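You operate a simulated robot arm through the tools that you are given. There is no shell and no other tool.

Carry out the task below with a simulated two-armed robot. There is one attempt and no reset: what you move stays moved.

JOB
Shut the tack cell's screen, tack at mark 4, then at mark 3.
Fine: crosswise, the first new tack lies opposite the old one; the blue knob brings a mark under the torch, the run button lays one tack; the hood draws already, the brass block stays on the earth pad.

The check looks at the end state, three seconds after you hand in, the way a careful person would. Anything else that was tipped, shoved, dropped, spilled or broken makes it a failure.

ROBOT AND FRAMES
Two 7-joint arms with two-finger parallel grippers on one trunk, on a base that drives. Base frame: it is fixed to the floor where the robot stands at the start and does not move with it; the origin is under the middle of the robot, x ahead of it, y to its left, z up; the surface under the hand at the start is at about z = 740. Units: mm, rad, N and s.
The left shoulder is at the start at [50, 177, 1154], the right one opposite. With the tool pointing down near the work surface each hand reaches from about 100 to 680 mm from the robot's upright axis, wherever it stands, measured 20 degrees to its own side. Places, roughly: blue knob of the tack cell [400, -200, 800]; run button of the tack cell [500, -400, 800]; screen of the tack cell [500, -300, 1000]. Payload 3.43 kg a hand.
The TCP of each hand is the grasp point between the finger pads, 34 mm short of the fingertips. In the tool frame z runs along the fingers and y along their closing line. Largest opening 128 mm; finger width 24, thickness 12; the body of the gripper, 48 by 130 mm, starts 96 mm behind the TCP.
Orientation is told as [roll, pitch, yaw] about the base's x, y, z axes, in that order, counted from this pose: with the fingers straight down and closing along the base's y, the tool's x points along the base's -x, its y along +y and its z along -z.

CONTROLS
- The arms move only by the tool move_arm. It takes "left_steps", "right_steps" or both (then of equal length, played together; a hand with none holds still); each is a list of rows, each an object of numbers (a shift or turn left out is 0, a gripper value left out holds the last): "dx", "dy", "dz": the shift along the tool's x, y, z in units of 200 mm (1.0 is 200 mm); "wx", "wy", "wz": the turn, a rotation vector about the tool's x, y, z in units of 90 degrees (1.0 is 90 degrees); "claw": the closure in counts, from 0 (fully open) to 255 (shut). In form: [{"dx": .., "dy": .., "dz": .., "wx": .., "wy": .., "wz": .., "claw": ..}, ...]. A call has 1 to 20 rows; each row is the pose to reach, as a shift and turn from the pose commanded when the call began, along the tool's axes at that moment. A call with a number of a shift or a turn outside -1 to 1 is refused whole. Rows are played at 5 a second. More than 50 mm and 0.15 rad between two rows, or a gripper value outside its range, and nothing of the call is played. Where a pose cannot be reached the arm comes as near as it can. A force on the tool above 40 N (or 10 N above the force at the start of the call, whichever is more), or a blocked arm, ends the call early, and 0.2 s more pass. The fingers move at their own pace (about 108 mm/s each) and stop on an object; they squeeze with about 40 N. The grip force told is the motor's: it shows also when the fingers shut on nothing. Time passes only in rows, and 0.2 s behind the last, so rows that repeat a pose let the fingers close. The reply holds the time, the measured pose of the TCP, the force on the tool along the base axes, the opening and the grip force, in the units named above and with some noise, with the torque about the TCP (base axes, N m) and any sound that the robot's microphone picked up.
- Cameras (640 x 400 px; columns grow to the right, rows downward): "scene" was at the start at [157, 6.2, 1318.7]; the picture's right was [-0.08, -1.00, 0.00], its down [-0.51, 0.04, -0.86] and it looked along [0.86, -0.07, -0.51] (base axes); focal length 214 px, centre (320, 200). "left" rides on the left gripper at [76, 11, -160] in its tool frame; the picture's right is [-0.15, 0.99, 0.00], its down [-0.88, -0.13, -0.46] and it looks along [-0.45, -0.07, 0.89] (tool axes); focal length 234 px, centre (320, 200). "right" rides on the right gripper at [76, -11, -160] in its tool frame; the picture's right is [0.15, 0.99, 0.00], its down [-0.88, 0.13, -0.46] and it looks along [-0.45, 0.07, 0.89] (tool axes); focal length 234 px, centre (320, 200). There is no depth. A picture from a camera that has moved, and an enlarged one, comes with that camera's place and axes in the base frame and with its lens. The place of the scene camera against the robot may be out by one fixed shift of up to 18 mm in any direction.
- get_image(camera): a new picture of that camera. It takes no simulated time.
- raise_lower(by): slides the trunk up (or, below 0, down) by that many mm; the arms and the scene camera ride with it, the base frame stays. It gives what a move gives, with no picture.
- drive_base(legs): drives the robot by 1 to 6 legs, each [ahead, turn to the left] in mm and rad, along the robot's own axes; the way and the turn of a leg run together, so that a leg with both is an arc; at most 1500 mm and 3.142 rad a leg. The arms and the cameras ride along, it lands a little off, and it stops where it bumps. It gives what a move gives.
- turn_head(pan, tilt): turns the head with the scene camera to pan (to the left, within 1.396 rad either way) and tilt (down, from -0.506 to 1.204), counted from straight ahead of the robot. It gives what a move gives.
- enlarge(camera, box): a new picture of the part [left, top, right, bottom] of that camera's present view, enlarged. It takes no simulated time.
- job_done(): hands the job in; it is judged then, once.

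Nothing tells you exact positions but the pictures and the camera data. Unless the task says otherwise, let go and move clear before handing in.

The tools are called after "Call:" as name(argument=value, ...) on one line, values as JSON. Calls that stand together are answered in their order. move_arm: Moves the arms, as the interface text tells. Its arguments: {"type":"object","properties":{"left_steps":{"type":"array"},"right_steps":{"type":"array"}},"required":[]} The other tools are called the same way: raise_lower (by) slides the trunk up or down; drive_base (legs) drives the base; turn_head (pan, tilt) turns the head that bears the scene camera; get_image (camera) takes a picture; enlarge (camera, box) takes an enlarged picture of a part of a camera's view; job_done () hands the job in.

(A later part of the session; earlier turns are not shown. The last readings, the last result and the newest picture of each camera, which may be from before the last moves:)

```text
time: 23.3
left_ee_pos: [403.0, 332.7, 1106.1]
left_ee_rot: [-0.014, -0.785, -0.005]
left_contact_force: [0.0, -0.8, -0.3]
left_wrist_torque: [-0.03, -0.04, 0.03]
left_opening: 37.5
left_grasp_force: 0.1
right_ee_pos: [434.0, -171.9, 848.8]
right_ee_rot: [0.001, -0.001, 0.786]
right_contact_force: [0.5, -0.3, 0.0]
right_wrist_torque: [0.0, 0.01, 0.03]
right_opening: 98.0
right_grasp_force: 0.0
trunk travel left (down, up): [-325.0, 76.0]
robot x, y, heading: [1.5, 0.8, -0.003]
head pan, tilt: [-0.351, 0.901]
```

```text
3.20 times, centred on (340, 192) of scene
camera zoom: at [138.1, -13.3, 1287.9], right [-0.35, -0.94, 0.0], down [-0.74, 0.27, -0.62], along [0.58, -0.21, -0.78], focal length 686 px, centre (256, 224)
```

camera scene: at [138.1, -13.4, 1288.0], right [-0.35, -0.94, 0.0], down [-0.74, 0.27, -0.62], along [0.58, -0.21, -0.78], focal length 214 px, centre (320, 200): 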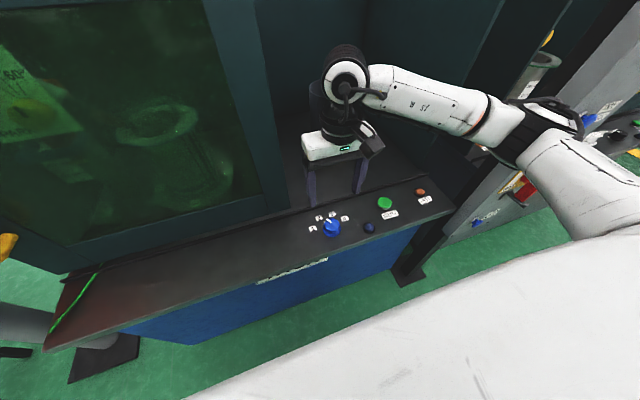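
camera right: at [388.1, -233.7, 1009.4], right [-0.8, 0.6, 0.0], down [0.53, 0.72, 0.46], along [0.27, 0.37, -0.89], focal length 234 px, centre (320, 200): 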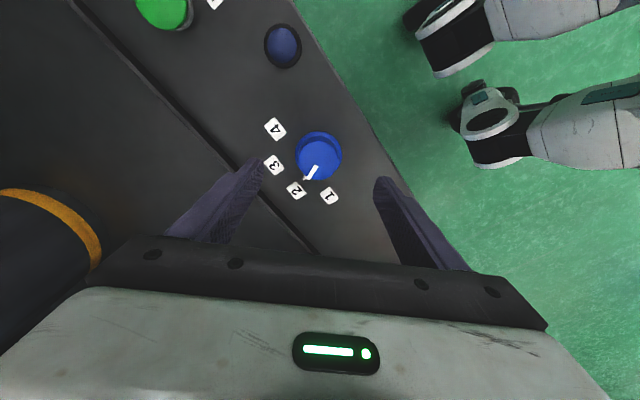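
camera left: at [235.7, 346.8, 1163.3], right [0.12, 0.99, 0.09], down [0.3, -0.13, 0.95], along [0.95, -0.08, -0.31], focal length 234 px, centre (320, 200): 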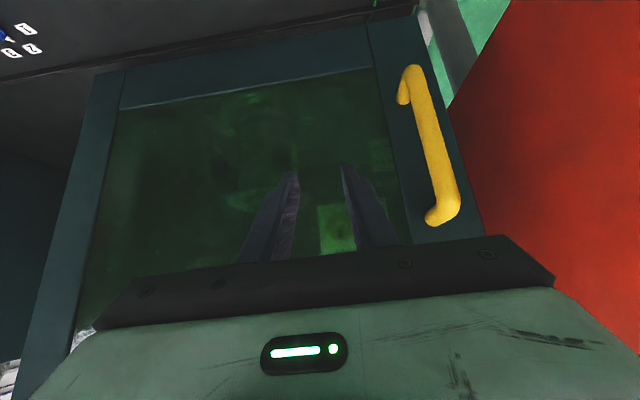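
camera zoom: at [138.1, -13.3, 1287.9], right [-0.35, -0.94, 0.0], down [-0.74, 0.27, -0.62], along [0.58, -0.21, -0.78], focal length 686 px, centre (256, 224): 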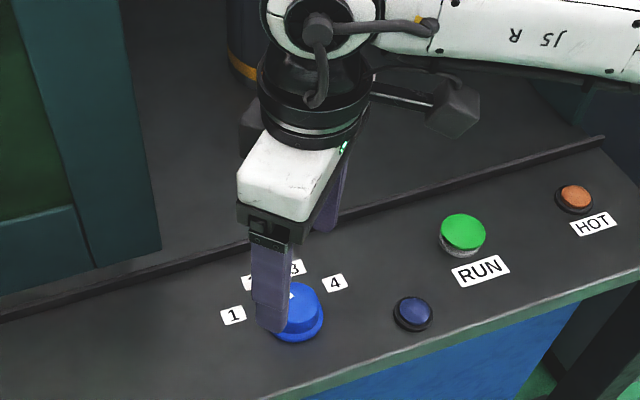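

Centred over the knob. I descend so the tips reach about z = 756 beside the knob body.

Call:
move_arm(right_steps=[{"dz": 0.08}, {"dz": 0.15}, {"dz": 0.2}, {"dz": 0.24}, {"dz": 0.27}, {"dz": 0.295}, {"dz": 0.295}])

Call:
get_image(camera="right")

Call:
enlarge(camera="scene", box=[260, 150, 420, 275])

```text
time: 24.9
left_ee_pos: [404.0, 332.4, 1106.1]
left_ee_rot: [-0.013, -0.786, -0.005]
left_contact_force: [0.0, 0.7, -0.2]
left_wrist_torque: [-0.04, -0.03, 0.0]
left_opening: 37.8
left_grasp_force: 0.0
right_ee_pos: [432.9, -171.7, 789.4]
right_ee_rot: [0.002, 0.0, 0.787]
right_contact_force: [0.4, 0.2, 0.9]
right_wrist_torque: [0.01, 0.0, -0.03]
right_opening: 97.8
right_grasp_force: 0.2
trunk travel left (down, up): [-325.0, 76.0]
robot x, y, heading: [-1.0, -2.5, 0.0]
head pan, tilt: [-0.351, 0.901]
```

```text
taken
camera right: at [386.7, -232.9, 951.2], right [-0.8, 0.6, 0.0], down [0.53, 0.71, 0.46], along [0.27, 0.37, -0.89], focal length 234 px, centre (320, 200)
```

right: 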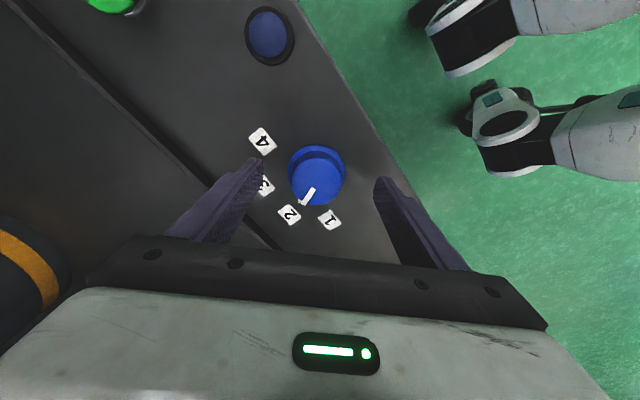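

```text
3.20 times, centred on (340, 212) of scene
camera zoom: at [138.1, -13.3, 1287.9], right [-0.35, -0.94, 0.0], down [-0.74, 0.27, -0.62], along [0.58, -0.21, -0.78], focal length 686 px, centre (256, 160)
```

zoom: 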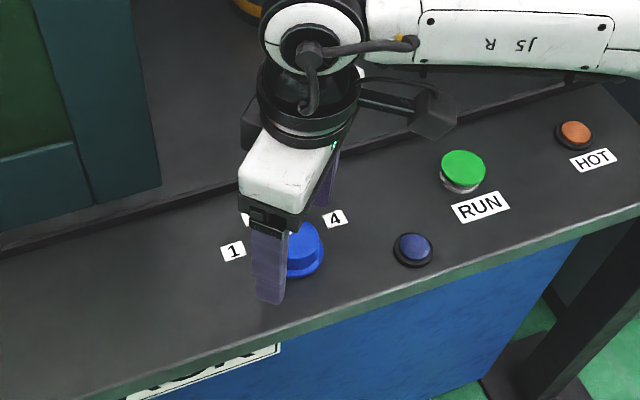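

Tips are on both sides of the knob. I close the fingers on it.

Call:
move_arm(right_steps=[{"claw": 140}, {"claw": 180}, {"claw": 220}, {"claw": 255}, {"claw": 255}, {"claw": 255}])

Call:
get_image(camera="right")

```text
time: 26.3
left_ee_pos: [403.5, 332.0, 1106.1]
left_ee_rot: [-0.011, -0.783, -0.005]
left_contact_force: [1.0, -0.1, 0.4]
left_wrist_torque: [0.0, 0.01, 0.0]
left_opening: 37.7
left_grasp_force: 0.1
right_ee_pos: [434.2, -172.8, 790.3]
right_ee_rot: [-0.003, 0.001, 0.784]
right_contact_force: [15.7, -13.3, 3.1]
right_wrist_torque: [-0.21, 0.53, -0.07]
right_opening: 46.2
right_grasp_force: 44.9
trunk travel left (down, up): [-325.0, 76.0]
robot x, y, heading: [-1.4, -0.7, -0.003]
head pan, tilt: [-0.351, 0.901]
```

```text
taken
camera right: at [388.2, -234.6, 951.2], right [-0.8, 0.6, 0.0], down [0.53, 0.71, 0.46], along [0.28, 0.36, -0.89], focal length 234 px, centre (320, 200)
```

right: 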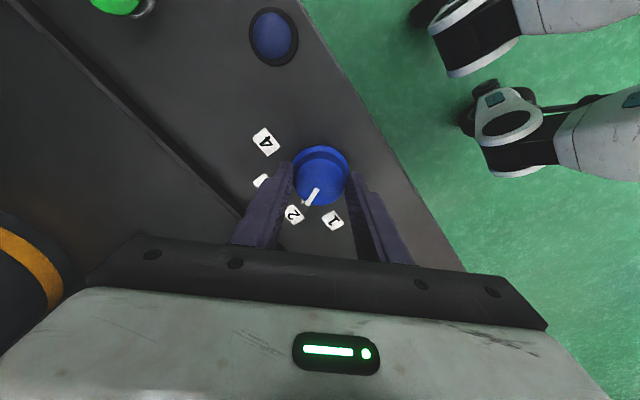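

I hold the knob body (46 mm), with a small side load meaning the hand is a couple of mm off. I shift to relieve it and then turn clockwise by 90° towards 4.

Call:
move_arm(right_steps=[{"dy": -0.008, "claw": 255}, {"dy": -0.008}])

Call:
move_arm(right_steps=[{"wz": 0.07}, {"wz": 0.14}, {"wz": 0.21}, {"wz": 0.28}, {"wz": 0.35}, {"wz": 0.42}, {"wz": 0.49}, {"wz": 0.56}, {"wz": 0.63}, {"wz": 0.7}, {"wz": 0.77}, {"wz": 0.84}, {"wz": 0.91}, {"wz": 0.96}, {"wz": 1.0}, {"wz": 1.0}])

Call:
get_image(camera="right")

Call:
get_image(camera="scene")

```text
time: 26.9
left_ee_pos: [404.3, 333.7, 1106.1]
left_ee_rot: [-0.013, -0.785, -0.009]
left_contact_force: [-0.7, 0.2, 0.5]
left_wrist_torque: [-0.01, -0.04, 0.03]
left_opening: 37.6
left_grasp_force: 0.0
right_ee_pos: [434.9, -173.6, 790.3]
right_ee_rot: [-0.004, -0.003, 0.785]
right_contact_force: [10.4, -10.3, 1.7]
right_wrist_torque: [-0.78, -0.29, 0.02]
right_opening: 46.3
right_grasp_force: 45.3
trunk travel left (down, up): [-325.0, 76.0]
robot x, y, heading: [-0.8, -1.0, 0.002]
head pan, tilt: [-0.351, 0.901]
```

```text
time: 30.3
left_ee_pos: [404.2, 333.9, 1105.6]
left_ee_rot: [-0.013, -0.786, -0.005]
left_contact_force: [0.6, 0.3, -0.1]
left_wrist_torque: [0.0, 0.0, -0.01]
left_opening: 37.4
left_grasp_force: 0.1
right_ee_pos: [435.0, -171.3, 791.4]
right_ee_rot: [0.0, 0.001, -0.784]
right_contact_force: [3.5, 10.8, -0.6]
right_wrist_torque: [0.17, 0.37, -0.06]
right_opening: 46.2
right_grasp_force: 45.4
trunk travel left (down, up): [-325.0, 76.0]
robot x, y, heading: [-2.5, 1.0, 0.002]
head pan, tilt: [-0.351, 0.901]
```

```text
taken
camera right: at [373.3, -126.2, 951.4], right [0.6, 0.8, 0.0], down [0.71, -0.53, 0.45], along [0.37, -0.27, -0.89], focal length 234 px, centre (320, 200)
```

right: 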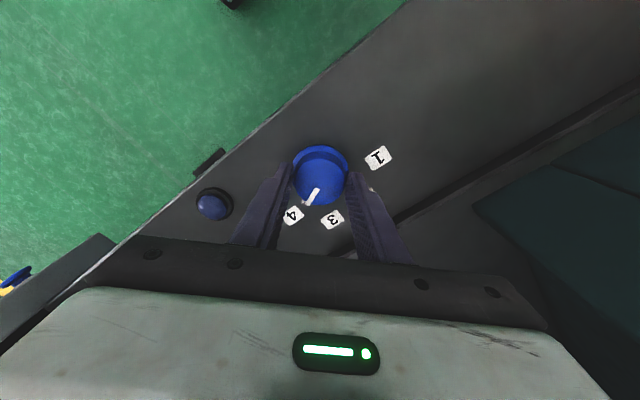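

```text
taken
camera scene: at [138.5, -12.4, 1288.0], right [-0.35, -0.94, 0.0], down [-0.74, 0.27, -0.62], along [0.58, -0.22, -0.78], focal length 214 px, centre (320, 200)
```

scene: 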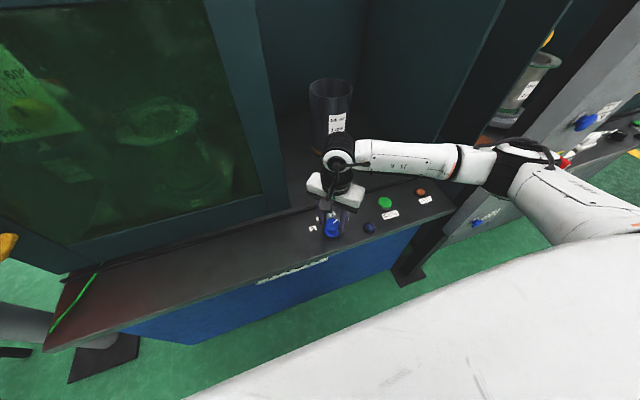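

The pointer is on 4. I release, rise, and look.

Call:
move_arm(right_steps=[{"claw": 60}, {"claw": 60}, {"claw": 60}, {"dz": -0.1}, {"dz": -0.25}, {"dz": -0.4}, {"dz": -0.55}])

Call:
get_image(camera="right")

Call:
enlarge(camera="right", box=[240, 80, 400, 200])

Call:
enlarge(camera="scene", box=[260, 150, 460, 275])

Call:
enlarge(camera="scene", box=[0, 0, 280, 240])

```text
time: 31.9
left_ee_pos: [404.3, 333.1, 1105.3]
left_ee_rot: [-0.013, -0.785, -0.005]
left_contact_force: [0.4, 0.2, 0.0]
left_wrist_torque: [0.02, -0.04, 0.01]
left_opening: 37.6
left_grasp_force: 0.1
right_ee_pos: [431.6, -173.3, 901.0]
right_ee_rot: [0.001, 0.0, -0.786]
right_contact_force: [-0.8, 0.1, -0.2]
right_wrist_torque: [-0.04, 0.0, 0.0]
right_opening: 97.8
right_grasp_force: 0.0
trunk travel left (down, up): [-325.0, 76.0]
robot x, y, heading: [-4.1, -0.2, -0.0]
head pan, tilt: [-0.351, 0.901]
```

```text
taken
camera right: at [368.9, -128.1, 1061.7], right [0.6, 0.8, 0.0], down [0.71, -0.53, 0.46], along [0.37, -0.27, -0.89], focal length 234 px, centre (320, 200)
```

right: 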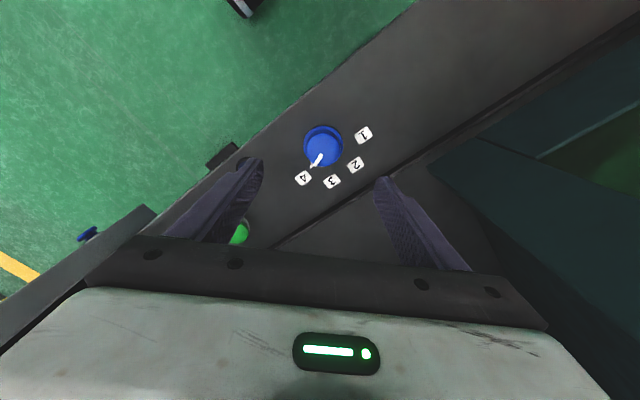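

```text
3.33 times, centred on (320, 140) of right
camera zoom: at [368.9, -128.1, 1061.7], right [0.6, 0.8, 0.0], down [0.71, -0.53, 0.46], along [0.37, -0.27, -0.89], focal length 781 px, centre (320, 400)
```

zoom: 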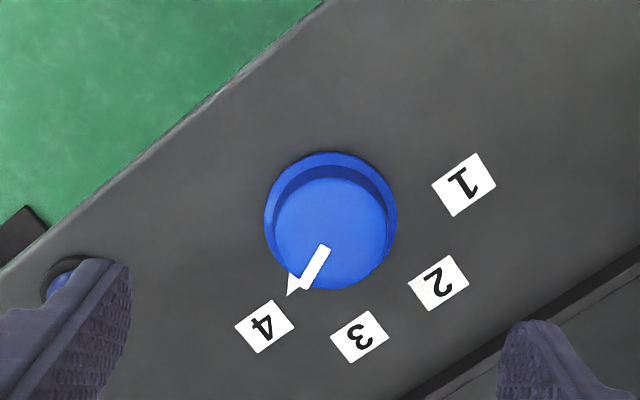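

```text
3.20 times, centred on (360, 212) of scene
camera zoom: at [138.0, -13.2, 1287.9], right [-0.35, -0.94, 0.0], down [-0.74, 0.27, -0.62], along [0.58, -0.21, -0.78], focal length 686 px, centre (192, 160)
```

zoom: 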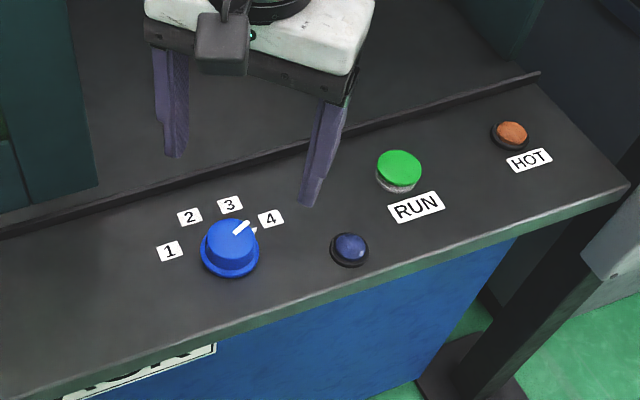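

```text
1.67 times, centred on (140, 120) of scene
camera zoom: at [138.0, -13.2, 1287.9], right [-0.35, -0.94, 0.0], down [-0.74, 0.27, -0.62], along [0.58, -0.21, -0.78], focal length 358 px, centre (620, 333)
```

zoom: 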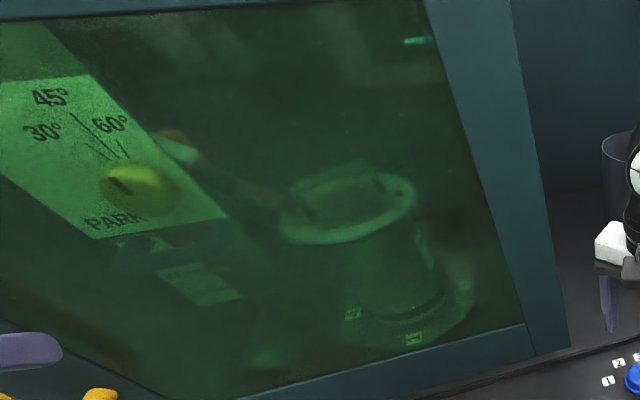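

The knob is on 4. I look at the turntable through the screen to confirm that mark 4 came under the torch.

Call:
turn_head(pan=0.45, tilt=0.6)

Call:
get_image(camera="scene")

Call:
enlarge(camera="scene", box=[250, 80, 450, 320])

Call:
get_image(camera="left")

```text
time: 33.0
left_ee_pos: [403.1, 333.0, 1105.8]
left_ee_rot: [-0.015, -0.787, -0.005]
left_contact_force: [0.5, 0.3, -0.3]
left_wrist_torque: [0.02, -0.01, 0.03]
left_opening: 38.0
left_grasp_force: 0.1
right_ee_pos: [430.7, -173.4, 900.7]
right_ee_rot: [-0.001, -0.001, -0.787]
right_contact_force: [0.5, -0.2, 0.0]
right_wrist_torque: [0.01, 0.0, -0.02]
right_opening: 98.1
right_grasp_force: 0.1
trunk travel left (down, up): [-325.0, 76.0]
robot x, y, heading: [0.2, -0.4, -0.004]
head pan, tilt: [0.45, 0.6]
```

```text
taken
camera scene: at [147.0, 51.0, 1312.7], right [0.43, -0.9, 0.0], down [-0.51, -0.24, -0.82], along [0.74, 0.36, -0.57], focal length 214 px, centre (320, 200)
```

scene: 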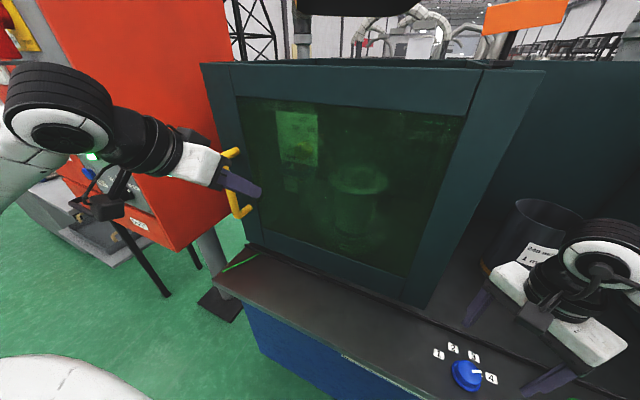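

```text
1.67 times, centred on (350, 200) of scene
camera zoom: at [147.0, 51.0, 1312.7], right [0.43, -0.9, 0.0], down [-0.51, -0.24, -0.82], along [0.74, 0.36, -0.57], focal length 358 px, centre (270, 200)
```

zoom: 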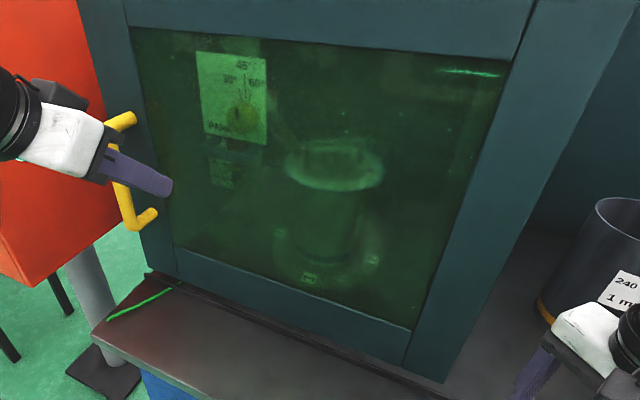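

```text
taken
camera left: at [235.7, 346.6, 1163.3], right [0.12, 0.99, 0.09], down [0.3, -0.13, 0.95], along [0.95, -0.08, -0.31], focal length 234 px, centre (320, 200)
```

left: 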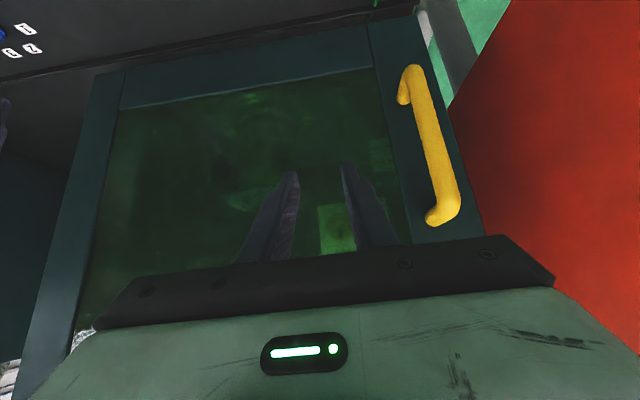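

Call:
enlarge(camera="scene", box=[310, 180, 400, 270])

Call:
enlarge(camera="scene", box=[310, 140, 400, 200])

```text
4.44 times, centred on (355, 225) of scene
camera zoom: at [147.0, 51.0, 1312.7], right [0.43, -0.9, 0.0], down [-0.51, -0.24, -0.82], along [0.74, 0.36, -0.57], focal length 953 px, centre (164, 89)
```

zoom: 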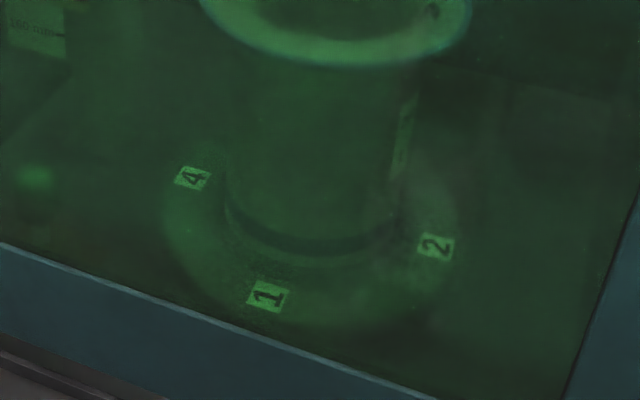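

```text
6.67 times, centred on (355, 170) of scene
camera zoom: at [147.0, 51.0, 1312.7], right [0.43, -0.9, 0.0], down [-0.51, -0.24, -0.82], along [0.74, 0.36, -0.57], focal length 1430 px, centre (87, 400)
```

zoom: 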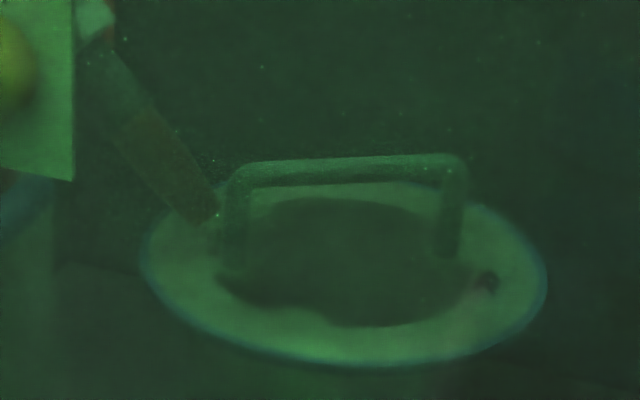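

Confirmed: mark 4 is under the torch, with the old tack opposite at mark 2's side. Now I move the right hand with closed fingers over the RUN button.

Call:
move_arm(right_steps=[{"dx": -0.09, "dy": -0.07, "wz": -0.0625, "claw": 255}, {"dx": -0.187, "dy": -0.143, "wz": -0.125}, {"dx": -0.281, "dy": -0.215, "wz": -0.1875}, {"dx": -0.375, "dy": -0.286, "wz": -0.25}, {"dx": -0.468, "dy": -0.358, "wz": -0.3125}, {"dx": -0.562, "dy": -0.43, "wz": -0.375}, {"dx": -0.656, "dy": -0.501, "wz": -0.4375}, {"dx": -0.7495, "dy": -0.5725, "wz": -0.5}, {"dx": -0.7495, "dy": -0.5725, "wz": -0.5}])

Call:
turn_head(pan=-0.35, tilt=0.9)

Call:
get_image(camera="right")

Call:
enlarge(camera="scene", box=[300, 130, 460, 255])

```text
time: 35.0
left_ee_pos: [403.5, 332.7, 1105.0]
left_ee_rot: [-0.015, -0.784, -0.007]
left_contact_force: [-0.4, 0.0, -0.2]
left_wrist_torque: [-0.03, 0.01, 0.02]
left_opening: 37.7
left_grasp_force: 0.0
right_ee_pos: [461.1, -361.2, 899.6]
right_ee_rot: [0.0, 0.001, 0.003]
right_contact_force: [-0.7, -0.6, -0.4]
right_wrist_torque: [-0.01, 0.01, -0.01]
right_opening: 0.3
right_grasp_force: 33.1
trunk travel left (down, up): [-325.0, 76.0]
robot x, y, heading: [-4.0, -1.3, -0.001]
head pan, tilt: [0.45, 0.6]
```

```text
time: 36.1
left_ee_pos: [403.2, 332.7, 1105.9]
left_ee_rot: [-0.013, -0.786, -0.005]
left_contact_force: [0.2, -0.1, -0.2]
left_wrist_torque: [0.0, 0.01, 0.04]
left_opening: 37.6
left_grasp_force: 0.0
right_ee_pos: [460.5, -361.1, 900.5]
right_ee_rot: [0.001, -0.001, 0.001]
right_contact_force: [0.1, -0.3, -0.2]
right_wrist_torque: [-0.02, 0.02, -0.01]
right_opening: 0.0
right_grasp_force: 32.8
trunk travel left (down, up): [-325.0, 76.0]
robot x, y, heading: [2.6, 1.0, -0.0]
head pan, tilt: [-0.351, 0.901]
```

```text
taken
camera right: at [385.1, -371.8, 1060.7], right [-0.15, 0.99, 0.0], down [0.88, 0.13, 0.46], along [0.45, 0.07, -0.89], focal length 234 px, centre (320, 200)
```

right: 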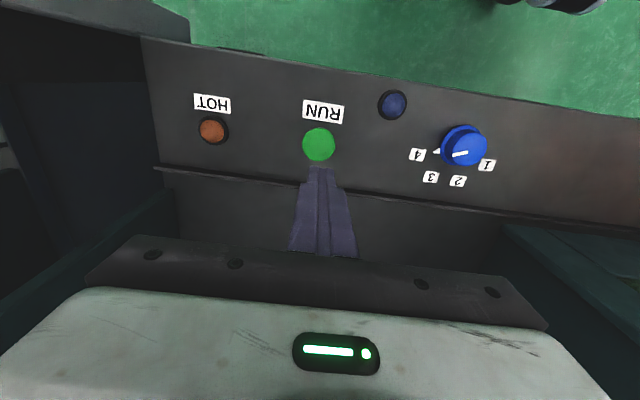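

```text
3.20 times, centred on (380, 192) of scene
camera zoom: at [138.1, -13.3, 1288.0], right [-0.34, -0.94, 0.0], down [-0.74, 0.27, -0.62], along [0.58, -0.21, -0.78], focal length 686 px, centre (128, 224)
```

zoom: 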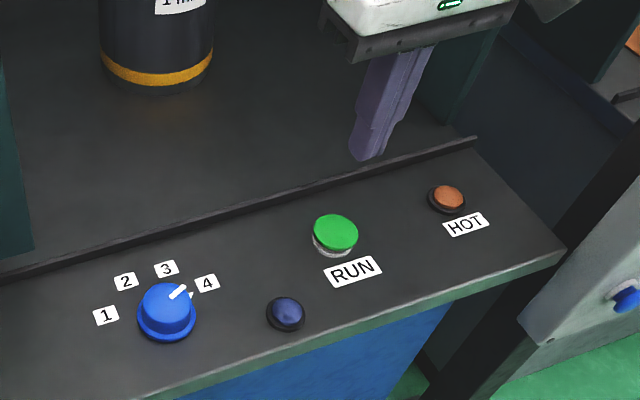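

RUN lies at about (456.5, -361.8), top near z = 757–770. I lower the closed fingertips to just above it.

Call:
move_arm(right_steps=[{"dx": 0.01, "dy": -0.002, "dz": 0.12}, {"dx": 0.02, "dy": -0.003, "dz": 0.24}, {"dx": 0.02, "dy": -0.003, "dz": 0.34}, {"dx": 0.02, "dy": -0.003, "dz": 0.42}, {"dx": 0.02, "dy": -0.003, "dz": 0.455}, {"dx": 0.02, "dy": -0.003, "dz": 0.455}])

Call:
get_image(camera="right")

Call:
enlarge(camera="scene", box=[340, 150, 440, 230])

```text
time: 37.5
left_ee_pos: [403.1, 332.6, 1105.9]
left_ee_rot: [-0.013, -0.786, -0.006]
left_contact_force: [-0.6, 0.5, -0.1]
left_wrist_torque: [-0.01, 0.02, -0.02]
left_opening: 37.4
left_grasp_force: 0.0
right_ee_pos: [456.0, -359.8, 808.3]
right_ee_rot: [0.0, 0.0, 0.001]
right_contact_force: [0.3, -0.3, 0.3]
right_wrist_torque: [0.01, -0.02, -0.01]
right_opening: 0.0
right_grasp_force: 33.1
trunk travel left (down, up): [-325.0, 76.0]
robot x, y, heading: [-1.7, 0.0, 0.002]
head pan, tilt: [-0.351, 0.901]
```

```text
taken
camera right: at [380.0, -371.5, 969.4], right [-0.15, 0.99, 0.0], down [0.88, 0.13, 0.46], along [0.45, 0.07, -0.89], focal length 234 px, centre (320, 200)
```

right: 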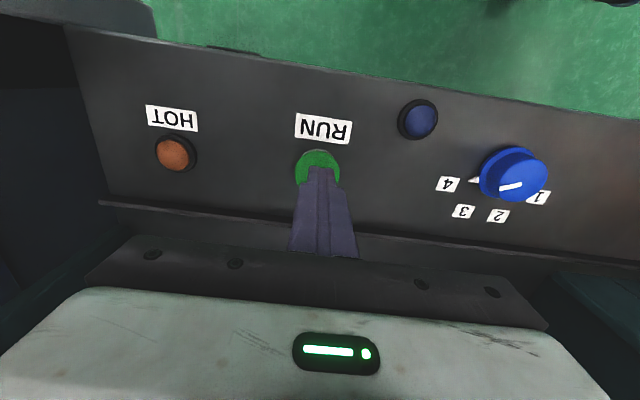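

```text
5.00 times, centred on (390, 190) of scene
camera zoom: at [138.1, -13.3, 1287.9], right [-0.35, -0.94, 0.0], down [-0.74, 0.27, -0.62], along [0.58, -0.21, -0.78], focal length 1072 px, centre (-30, 250)
```

zoom: 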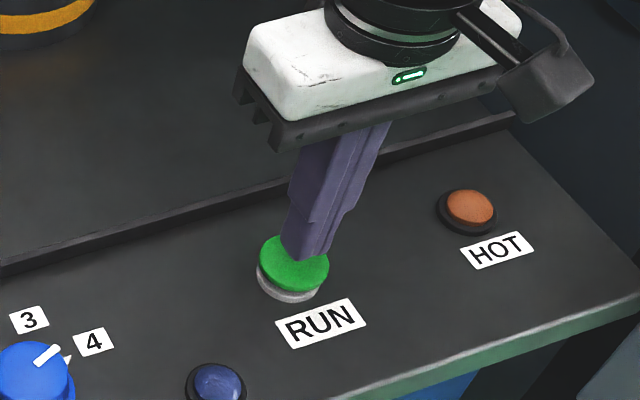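

Aligned over RUN. I lower slowly in 2 mm steps and watch the force.

Call:
move_arm(right_steps=[{"dz": 0.01}, {"dz": 0.02}, {"dz": 0.03}, {"dz": 0.04}, {"dz": 0.05}, {"dz": 0.06}, {"dz": 0.07}])

```text
time: 39.1
left_ee_pos: [403.1, 331.9, 1105.6]
left_ee_rot: [-0.016, -0.785, -0.006]
left_contact_force: [-0.5, -0.3, 0.0]
left_wrist_torque: [0.0, 0.0, 0.01]
left_opening: 37.5
left_grasp_force: 0.1
right_ee_pos: [457.3, -359.8, 796.7]
right_ee_rot: [0.0, -0.001, -0.001]
right_contact_force: [0.5, 0.1, 0.2]
right_wrist_torque: [-0.03, 0.0, -0.01]
right_opening: 0.0
right_grasp_force: 32.4
trunk travel left (down, up): [-325.0, 76.0]
robot x, y, heading: [1.7, 3.7, 0.0]
head pan, tilt: [-0.351, 0.901]
```

No contact yet at tip z ≈ 762. I continue down.

Call:
move_arm(right_steps=[{"dz": 0.01}, {"dz": 0.02}, {"dz": 0.03}, {"dz": 0.04}])

```text
time: 40.1
left_ee_pos: [403.4, 332.2, 1105.6]
left_ee_rot: [-0.015, -0.785, -0.004]
left_contact_force: [1.0, -0.7, 1.0]
left_wrist_torque: [-0.01, -0.02, 0.01]
left_opening: 37.9
left_grasp_force: 0.1
right_ee_pos: [455.3, -359.8, 788.6]
right_ee_rot: [0.0, 0.001, -0.001]
right_contact_force: [-2.1, 0.7, 3.1]
right_wrist_torque: [0.02, 0.05, 0.0]
right_opening: 0.0
right_grasp_force: 33.0
trunk travel left (down, up): [-325.0, 76.0]
robot x, y, heading: [4.2, 0.8, -0.0]
head pan, tilt: [-0.351, 0.901]
heard: click
```

A click was heard with a light contact force, so RUN has been pressed. I lift off straight away and watch the lamps and the cell.

Call:
move_arm(right_steps=[{"dz": -0.08}, {"dz": -0.2}, {"dz": -0.35}])

Call:
get_image(camera="right")

Call:
get_image(camera="scene")

```text
time: 40.9
left_ee_pos: [403.7, 333.4, 1106.6]
left_ee_rot: [-0.014, -0.786, -0.004]
left_contact_force: [-0.3, -0.3, -0.8]
left_wrist_torque: [0.04, 0.02, -0.02]
left_opening: 37.4
left_grasp_force: 0.0
right_ee_pos: [453.8, -360.6, 861.5]
right_ee_rot: [0.001, 0.002, 0.0]
right_contact_force: [-0.1, 0.0, 0.2]
right_wrist_torque: [0.01, 0.02, 0.01]
right_opening: 0.0
right_grasp_force: 32.8
trunk travel left (down, up): [-325.0, 76.0]
robot x, y, heading: [-2.1, -2.7, 0.002]
head pan, tilt: [-0.351, 0.901]
```

```text
taken
camera right: at [377.0, -371.8, 1020.5], right [-0.15, 0.99, 0.0], down [0.88, 0.13, 0.46], along [0.45, 0.07, -0.89], focal length 234 px, centre (320, 200)
```

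right: 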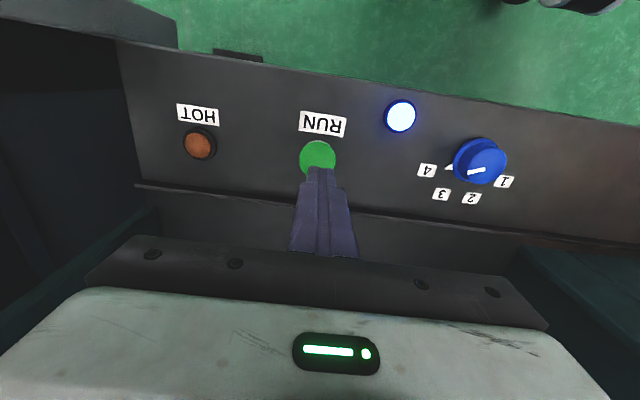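

```text
taken
camera scene: at [138.0, -13.2, 1287.9], right [-0.35, -0.94, 0.0], down [-0.74, 0.27, -0.62], along [0.58, -0.21, -0.78], focal length 214 px, centre (320, 200)
```

scene: 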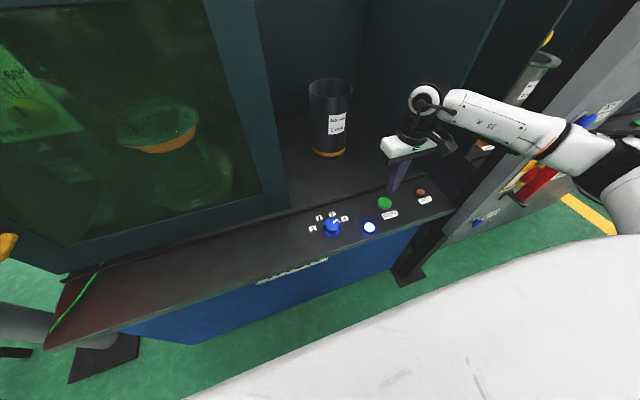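

The blue lamp is lit, so the tack is running. I wait without touching anything until it goes out.

Call:
move_arm(right_steps=[{"dz": 0}, {"dz": 0}, {"dz": 0}, {"dz": 0}, {"dz": 0}, {"dz": 0}, {"dz": 0}, {"dz": 0}, {"dz": 0}, {"dz": 0}])

Call:
get_image(camera="scene")

Call:
get_image(camera="right")

```text
time: 43.1
left_ee_pos: [402.6, 332.7, 1104.6]
left_ee_rot: [-0.015, -0.784, -0.007]
left_contact_force: [0.1, 0.5, 0.1]
left_wrist_torque: [0.03, 0.02, -0.01]
left_opening: 37.7
left_grasp_force: 0.0
right_ee_pos: [452.5, -359.6, 860.1]
right_ee_rot: [0.002, 0.001, -0.001]
right_contact_force: [-0.2, 0.8, 0.6]
right_wrist_torque: [0.01, 0.0, 0.02]
right_opening: 0.0
right_grasp_force: 33.3
trunk travel left (down, up): [-325.0, 76.0]
robot x, y, heading: [-0.5, 0.6, -0.002]
head pan, tilt: [-0.351, 0.901]
```

```text
taken
camera scene: at [138.1, -13.3, 1287.9], right [-0.35, -0.94, 0.0], down [-0.74, 0.27, -0.62], along [0.58, -0.21, -0.78], focal length 214 px, centre (320, 200)
```

scene: 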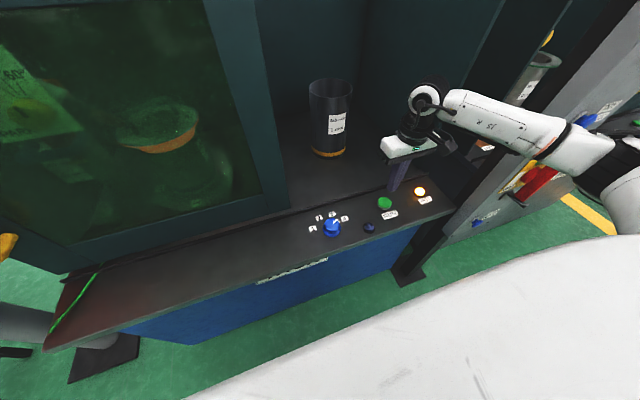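

```text
taken
camera right: at [377.2, -372.0, 1020.2], right [-0.15, 0.99, 0.0], down [0.88, 0.13, 0.46], along [0.45, 0.07, -0.89], focal length 234 px, centre (320, 200)
```

right: 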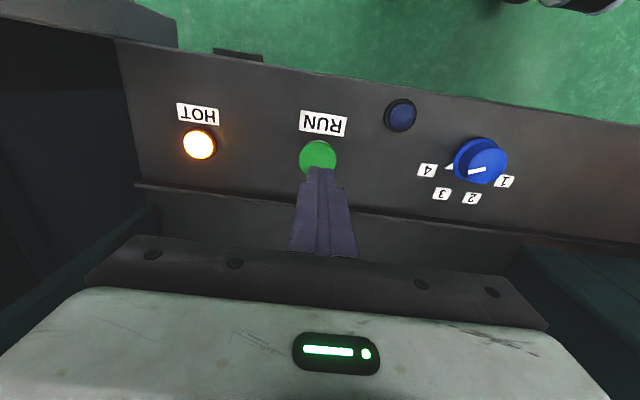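

The blue lamp went out and HOT came on. I look at the part, and move back above the knob meanwhile without touching it.

Call:
enlarge(camera="scene", box=[100, 80, 220, 200])

Call:
move_arm(right_steps=[{"dx": 0.01, "dy": 0.12, "wz": 0.0, "claw": 60}, {"dx": 0.03, "dy": 0.25}, {"dx": 0.05, "dy": 0.4}, {"dx": 0.07, "dy": 0.55}, {"dx": 0.09, "dy": 0.7}, {"dx": 0.1, "dy": 0.83}, {"dx": 0.1, "dy": 0.94}, {"dx": 0.1, "dy": 0.94}])

Call:
get_image(camera="right")

Call:
get_image(camera="scene")

```text
3.33 times, centred on (160, 140) of scene
camera zoom: at [138.1, -13.3, 1287.9], right [-0.35, -0.94, 0.0], down [-0.74, 0.27, -0.62], along [0.58, -0.21, -0.78], focal length 715 px, centre (853, 400)
```

zoom: 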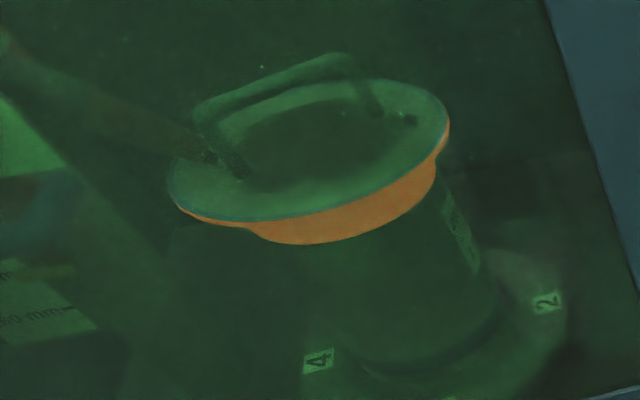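

```text
time: 44.9
left_ee_pos: [403.6, 332.1, 1105.7]
left_ee_rot: [-0.013, -0.785, -0.006]
left_contact_force: [0.7, 0.6, 0.6]
left_wrist_torque: [-0.04, 0.02, -0.03]
left_opening: 37.6
left_grasp_force: 0.1
right_ee_pos: [436.1, -174.2, 859.7]
right_ee_rot: [0.0, 0.0, -0.002]
right_contact_force: [0.2, -0.3, 0.0]
right_wrist_torque: [-0.03, -0.03, 0.01]
right_opening: 97.8
right_grasp_force: 0.0
trunk travel left (down, up): [-325.0, 76.0]
robot x, y, heading: [0.6, 0.3, 0.002]
head pan, tilt: [-0.351, 0.901]
```

```text
taken
camera right: at [359.6, -184.4, 1020.3], right [-0.15, 0.99, 0.0], down [0.88, 0.13, 0.46], along [0.45, 0.07, -0.89], focal length 234 px, centre (320, 200)
```

right: 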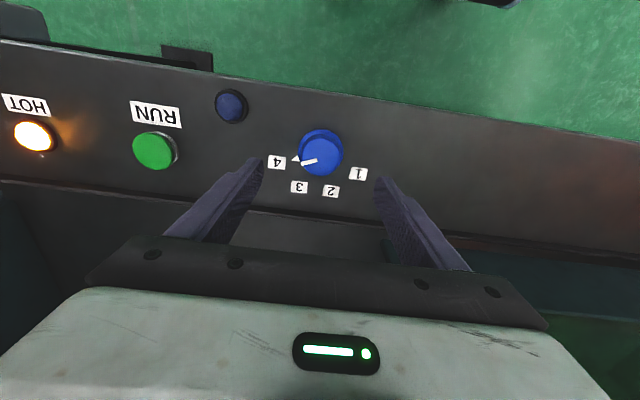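

```text
taken
camera scene: at [138.1, -13.4, 1287.9], right [-0.35, -0.94, 0.0], down [-0.74, 0.27, -0.62], along [0.58, -0.21, -0.78], focal length 214 px, centre (320, 200)
```

scene: 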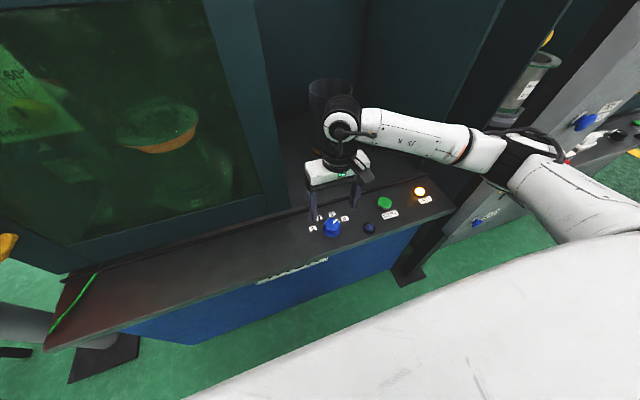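

The part's collar glows hot, so I wait above the knob to see whether HOT goes out before doing the next tack.

Call:
move_arm(right_steps=[{"dz": 0}, {"dz": 0}, {"dz": 0}, {"dz": 0}, {"dz": 0}, {"dz": 0}, {"dz": 0}, {"dz": 0}, {"dz": 0}, {"dz": 0}, {"dz": 0}, {"dz": 0}, {"dz": 0}, {"dz": 0}, {"dz": 0}, {"dz": 0}, {"dz": 0}, {"dz": 0}, {"dz": 0}, {"dz": 0}])

Call:
get_image(camera="right")

Call:
enlarge(camera="scene", box=[100, 80, 220, 200])

```text
time: 49.1
left_ee_pos: [404.8, 333.3, 1106.2]
left_ee_rot: [-0.013, -0.786, -0.005]
left_contact_force: [0.3, 0.1, 0.3]
left_wrist_torque: [-0.01, 0.01, -0.02]
left_opening: 37.4
left_grasp_force: 0.1
right_ee_pos: [436.3, -173.1, 859.6]
right_ee_rot: [0.001, -0.001, -0.002]
right_contact_force: [-0.6, -0.2, 0.0]
right_wrist_torque: [-0.03, 0.02, 0.01]
right_opening: 97.8
right_grasp_force: 0.1
trunk travel left (down, up): [-325.0, 76.0]
robot x, y, heading: [1.2, 0.6, -0.003]
head pan, tilt: [-0.351, 0.901]
```

```text
taken
camera right: at [359.5, -184.5, 1020.3], right [-0.15, 0.99, 0.0], down [0.88, 0.13, 0.46], along [0.45, 0.07, -0.89], focal length 234 px, centre (320, 200)
```

right: 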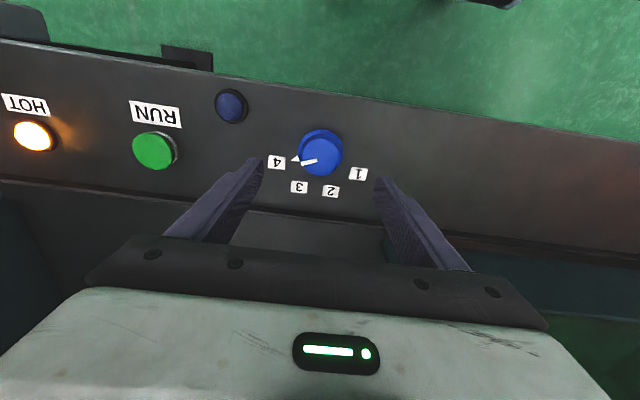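

```text
3.33 times, centred on (160, 140) of scene
camera zoom: at [138.1, -13.3, 1287.9], right [-0.35, -0.94, 0.0], down [-0.74, 0.27, -0.62], along [0.58, -0.21, -0.78], focal length 715 px, centre (853, 400)
```

zoom: 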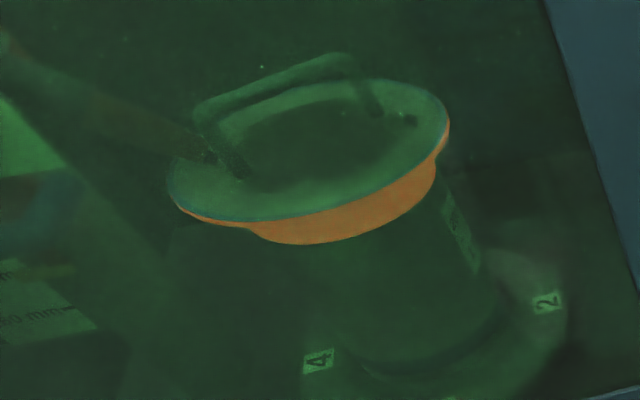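

HOT is still lit. I wait some more.

Call:
move_arm(right_steps=[{"dz": 0}, {"dz": 0}, {"dz": 0}, {"dz": 0}, {"dz": 0}, {"dz": 0}, {"dz": 0}, {"dz": 0}, {"dz": 0}, {"dz": 0}, {"dz": 0}, {"dz": 0}, {"dz": 0}, {"dz": 0}, {"dz": 0}, {"dz": 0}, {"dz": 0}, {"dz": 0}, {"dz": 0}, {"dz": 0}])

Call:
move_arm(right_steps=[{"dz": 0}, {"dz": 0}, {"dz": 0}, {"dz": 0}, {"dz": 0}, {"dz": 0}, {"dz": 0}, {"dz": 0}, {"dz": 0}, {"dz": 0}, {"dz": 0}, {"dz": 0}, {"dz": 0}, {"dz": 0}, {"dz": 0}, {"dz": 0}, {"dz": 0}, {"dz": 0}, {"dz": 0}, {"dz": 0}])

Call:
get_image(camera="right")

Call:
get_image(camera="scene")

```text
time: 53.3
left_ee_pos: [403.6, 332.0, 1106.7]
left_ee_rot: [-0.014, -0.785, -0.004]
left_contact_force: [0.2, 0.5, 0.8]
left_wrist_torque: [0.0, -0.03, 0.01]
left_opening: 37.5
left_grasp_force: 0.1
right_ee_pos: [435.0, -172.8, 859.5]
right_ee_rot: [0.0, -0.002, 0.0]
right_contact_force: [-0.6, 0.1, 0.4]
right_wrist_torque: [0.02, -0.03, 0.0]
right_opening: 97.9
right_grasp_force: 0.1
trunk travel left (down, up): [-325.0, 76.0]
robot x, y, heading: [0.9, -0.9, -0.005]
head pan, tilt: [-0.351, 0.901]
```

```text
time: 57.5
left_ee_pos: [402.7, 332.0, 1105.7]
left_ee_rot: [-0.014, -0.786, -0.007]
left_contact_force: [-0.2, -0.1, 0.0]
left_wrist_torque: [0.01, 0.02, -0.02]
left_opening: 37.5
left_grasp_force: 0.0
right_ee_pos: [435.6, -173.1, 859.0]
right_ee_rot: [0.0, 0.0, 0.0]
right_contact_force: [-0.3, -0.4, 0.6]
right_wrist_torque: [0.02, 0.01, -0.01]
right_opening: 98.0
right_grasp_force: 0.1
trunk travel left (down, up): [-325.0, 76.0]
robot x, y, heading: [-2.1, -5.0, -0.002]
head pan, tilt: [-0.351, 0.901]
```

```text
taken
camera right: at [359.5, -184.5, 1020.3], right [-0.15, 0.99, 0.0], down [0.88, 0.13, 0.46], along [0.45, 0.07, -0.89], focal length 234 px, centre (320, 200)
```

right: 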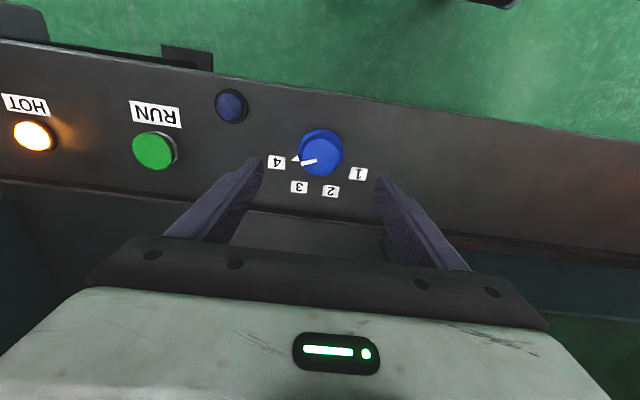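

```text
taken
camera scene: at [138.1, -13.3, 1287.9], right [-0.35, -0.94, 0.0], down [-0.74, 0.27, -0.62], along [0.58, -0.21, -0.78], focal length 214 px, centre (320, 200)
```

scene: 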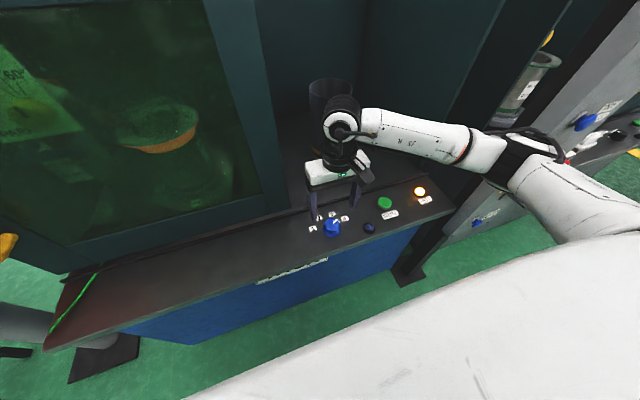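

HOT stays on well after the tack ended, so it seems a warning about the hot part rather than a run state. I lower onto the knob for the turn to 3 while it keeps cooling.

Call:
move_arm(right_steps=[{"dx": -0.008, "dy": 0.002, "dz": 0.1}, {"dx": -0.008, "dy": 0.002, "dz": 0.18}, {"dx": -0.008, "dy": 0.002, "dz": 0.25}, {"dx": -0.008, "dy": 0.002, "dz": 0.3}, {"dx": -0.008, "dy": 0.002, "dz": 0.33}, {"dx": -0.008, "dy": 0.002, "dz": 0.345}, {"dx": -0.008, "dy": 0.002, "dz": 0.345, "claw": 140}, {"dx": -0.008, "dy": 0.002, "dz": 0.345, "claw": 200}, {"dx": -0.008, "dy": 0.002, "dz": 0.345, "claw": 255}, {"dx": -0.008, "dy": 0.002, "dz": 0.345, "claw": 255}, {"dx": -0.008, "dy": 0.002, "dz": 0.345, "claw": 255}])

Call:
get_image(camera="right")

```text
time: 59.9
left_ee_pos: [403.9, 332.4, 1105.0]
left_ee_rot: [-0.014, -0.785, -0.006]
left_contact_force: [-0.4, 0.4, 0.5]
left_wrist_torque: [-0.03, 0.0, -0.01]
left_opening: 37.7
left_grasp_force: 0.0
right_ee_pos: [437.8, -171.4, 789.6]
right_ee_rot: [0.001, 0.001, 0.0]
right_contact_force: [-0.6, 1.6, -3.3]
right_wrist_torque: [-0.02, -0.41, -0.08]
right_opening: 45.4
right_grasp_force: 45.6
trunk travel left (down, up): [-325.0, 76.0]
robot x, y, heading: [-1.6, -0.5, -0.001]
head pan, tilt: [-0.351, 0.901]
```

```text
taken
camera right: at [362.1, -183.8, 949.3], right [-0.15, 0.99, 0.0], down [0.88, 0.13, 0.46], along [0.45, 0.07, -0.89], focal length 234 px, centre (320, 200)
```

right: 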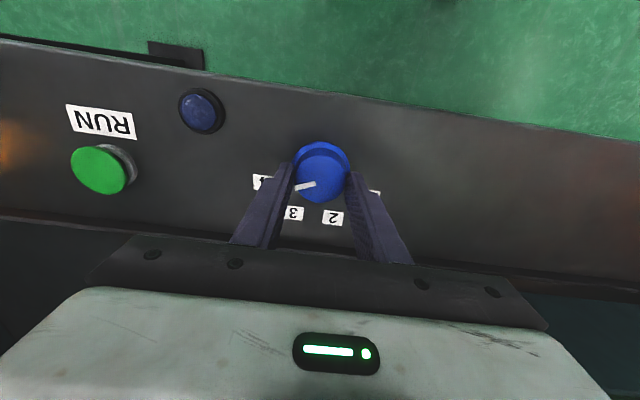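

The knob is gripped nicely centred. I turn it 45° back (counterclockwise) to 3.

Call:
move_arm(right_steps=[{"wz": -0.07}, {"wz": -0.14}, {"wz": -0.21}, {"wz": -0.28}, {"wz": -0.35}, {"wz": -0.42}, {"wz": -0.47}, {"wz": -0.5}, {"wz": -0.5}])

Call:
get_image(camera="right")

```text
time: 61.9
left_ee_pos: [402.9, 334.9, 1105.3]
left_ee_rot: [-0.015, -0.784, -0.006]
left_contact_force: [0.6, 1.3, 0.1]
left_wrist_torque: [-0.04, 0.0, 0.01]
left_opening: 37.4
left_grasp_force: 0.0
right_ee_pos: [437.0, -171.0, 789.1]
right_ee_rot: [0.0, 0.0, 0.786]
right_contact_force: [-4.1, 11.5, -5.2]
right_wrist_torque: [-0.1, 0.77, -0.02]
right_opening: 45.6
right_grasp_force: 45.3
trunk travel left (down, up): [-325.0, 76.0]
robot x, y, heading: [-1.1, -0.8, -0.001]
head pan, tilt: [-0.351, 0.901]
```

```text
taken
camera right: at [391.7, -233.1, 949.4], right [-0.8, 0.59, 0.0], down [0.53, 0.72, 0.46], along [0.27, 0.37, -0.89], focal length 234 px, centre (320, 200)
```

right: 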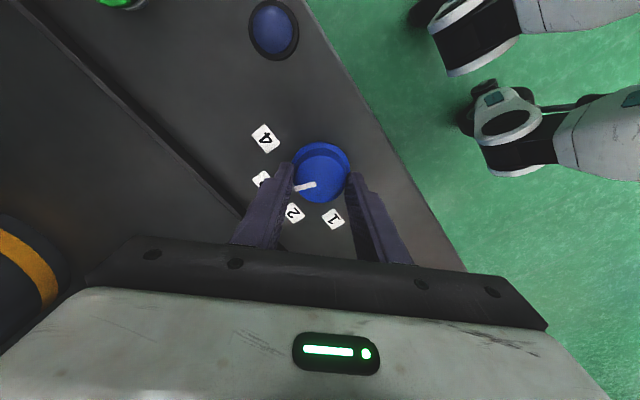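

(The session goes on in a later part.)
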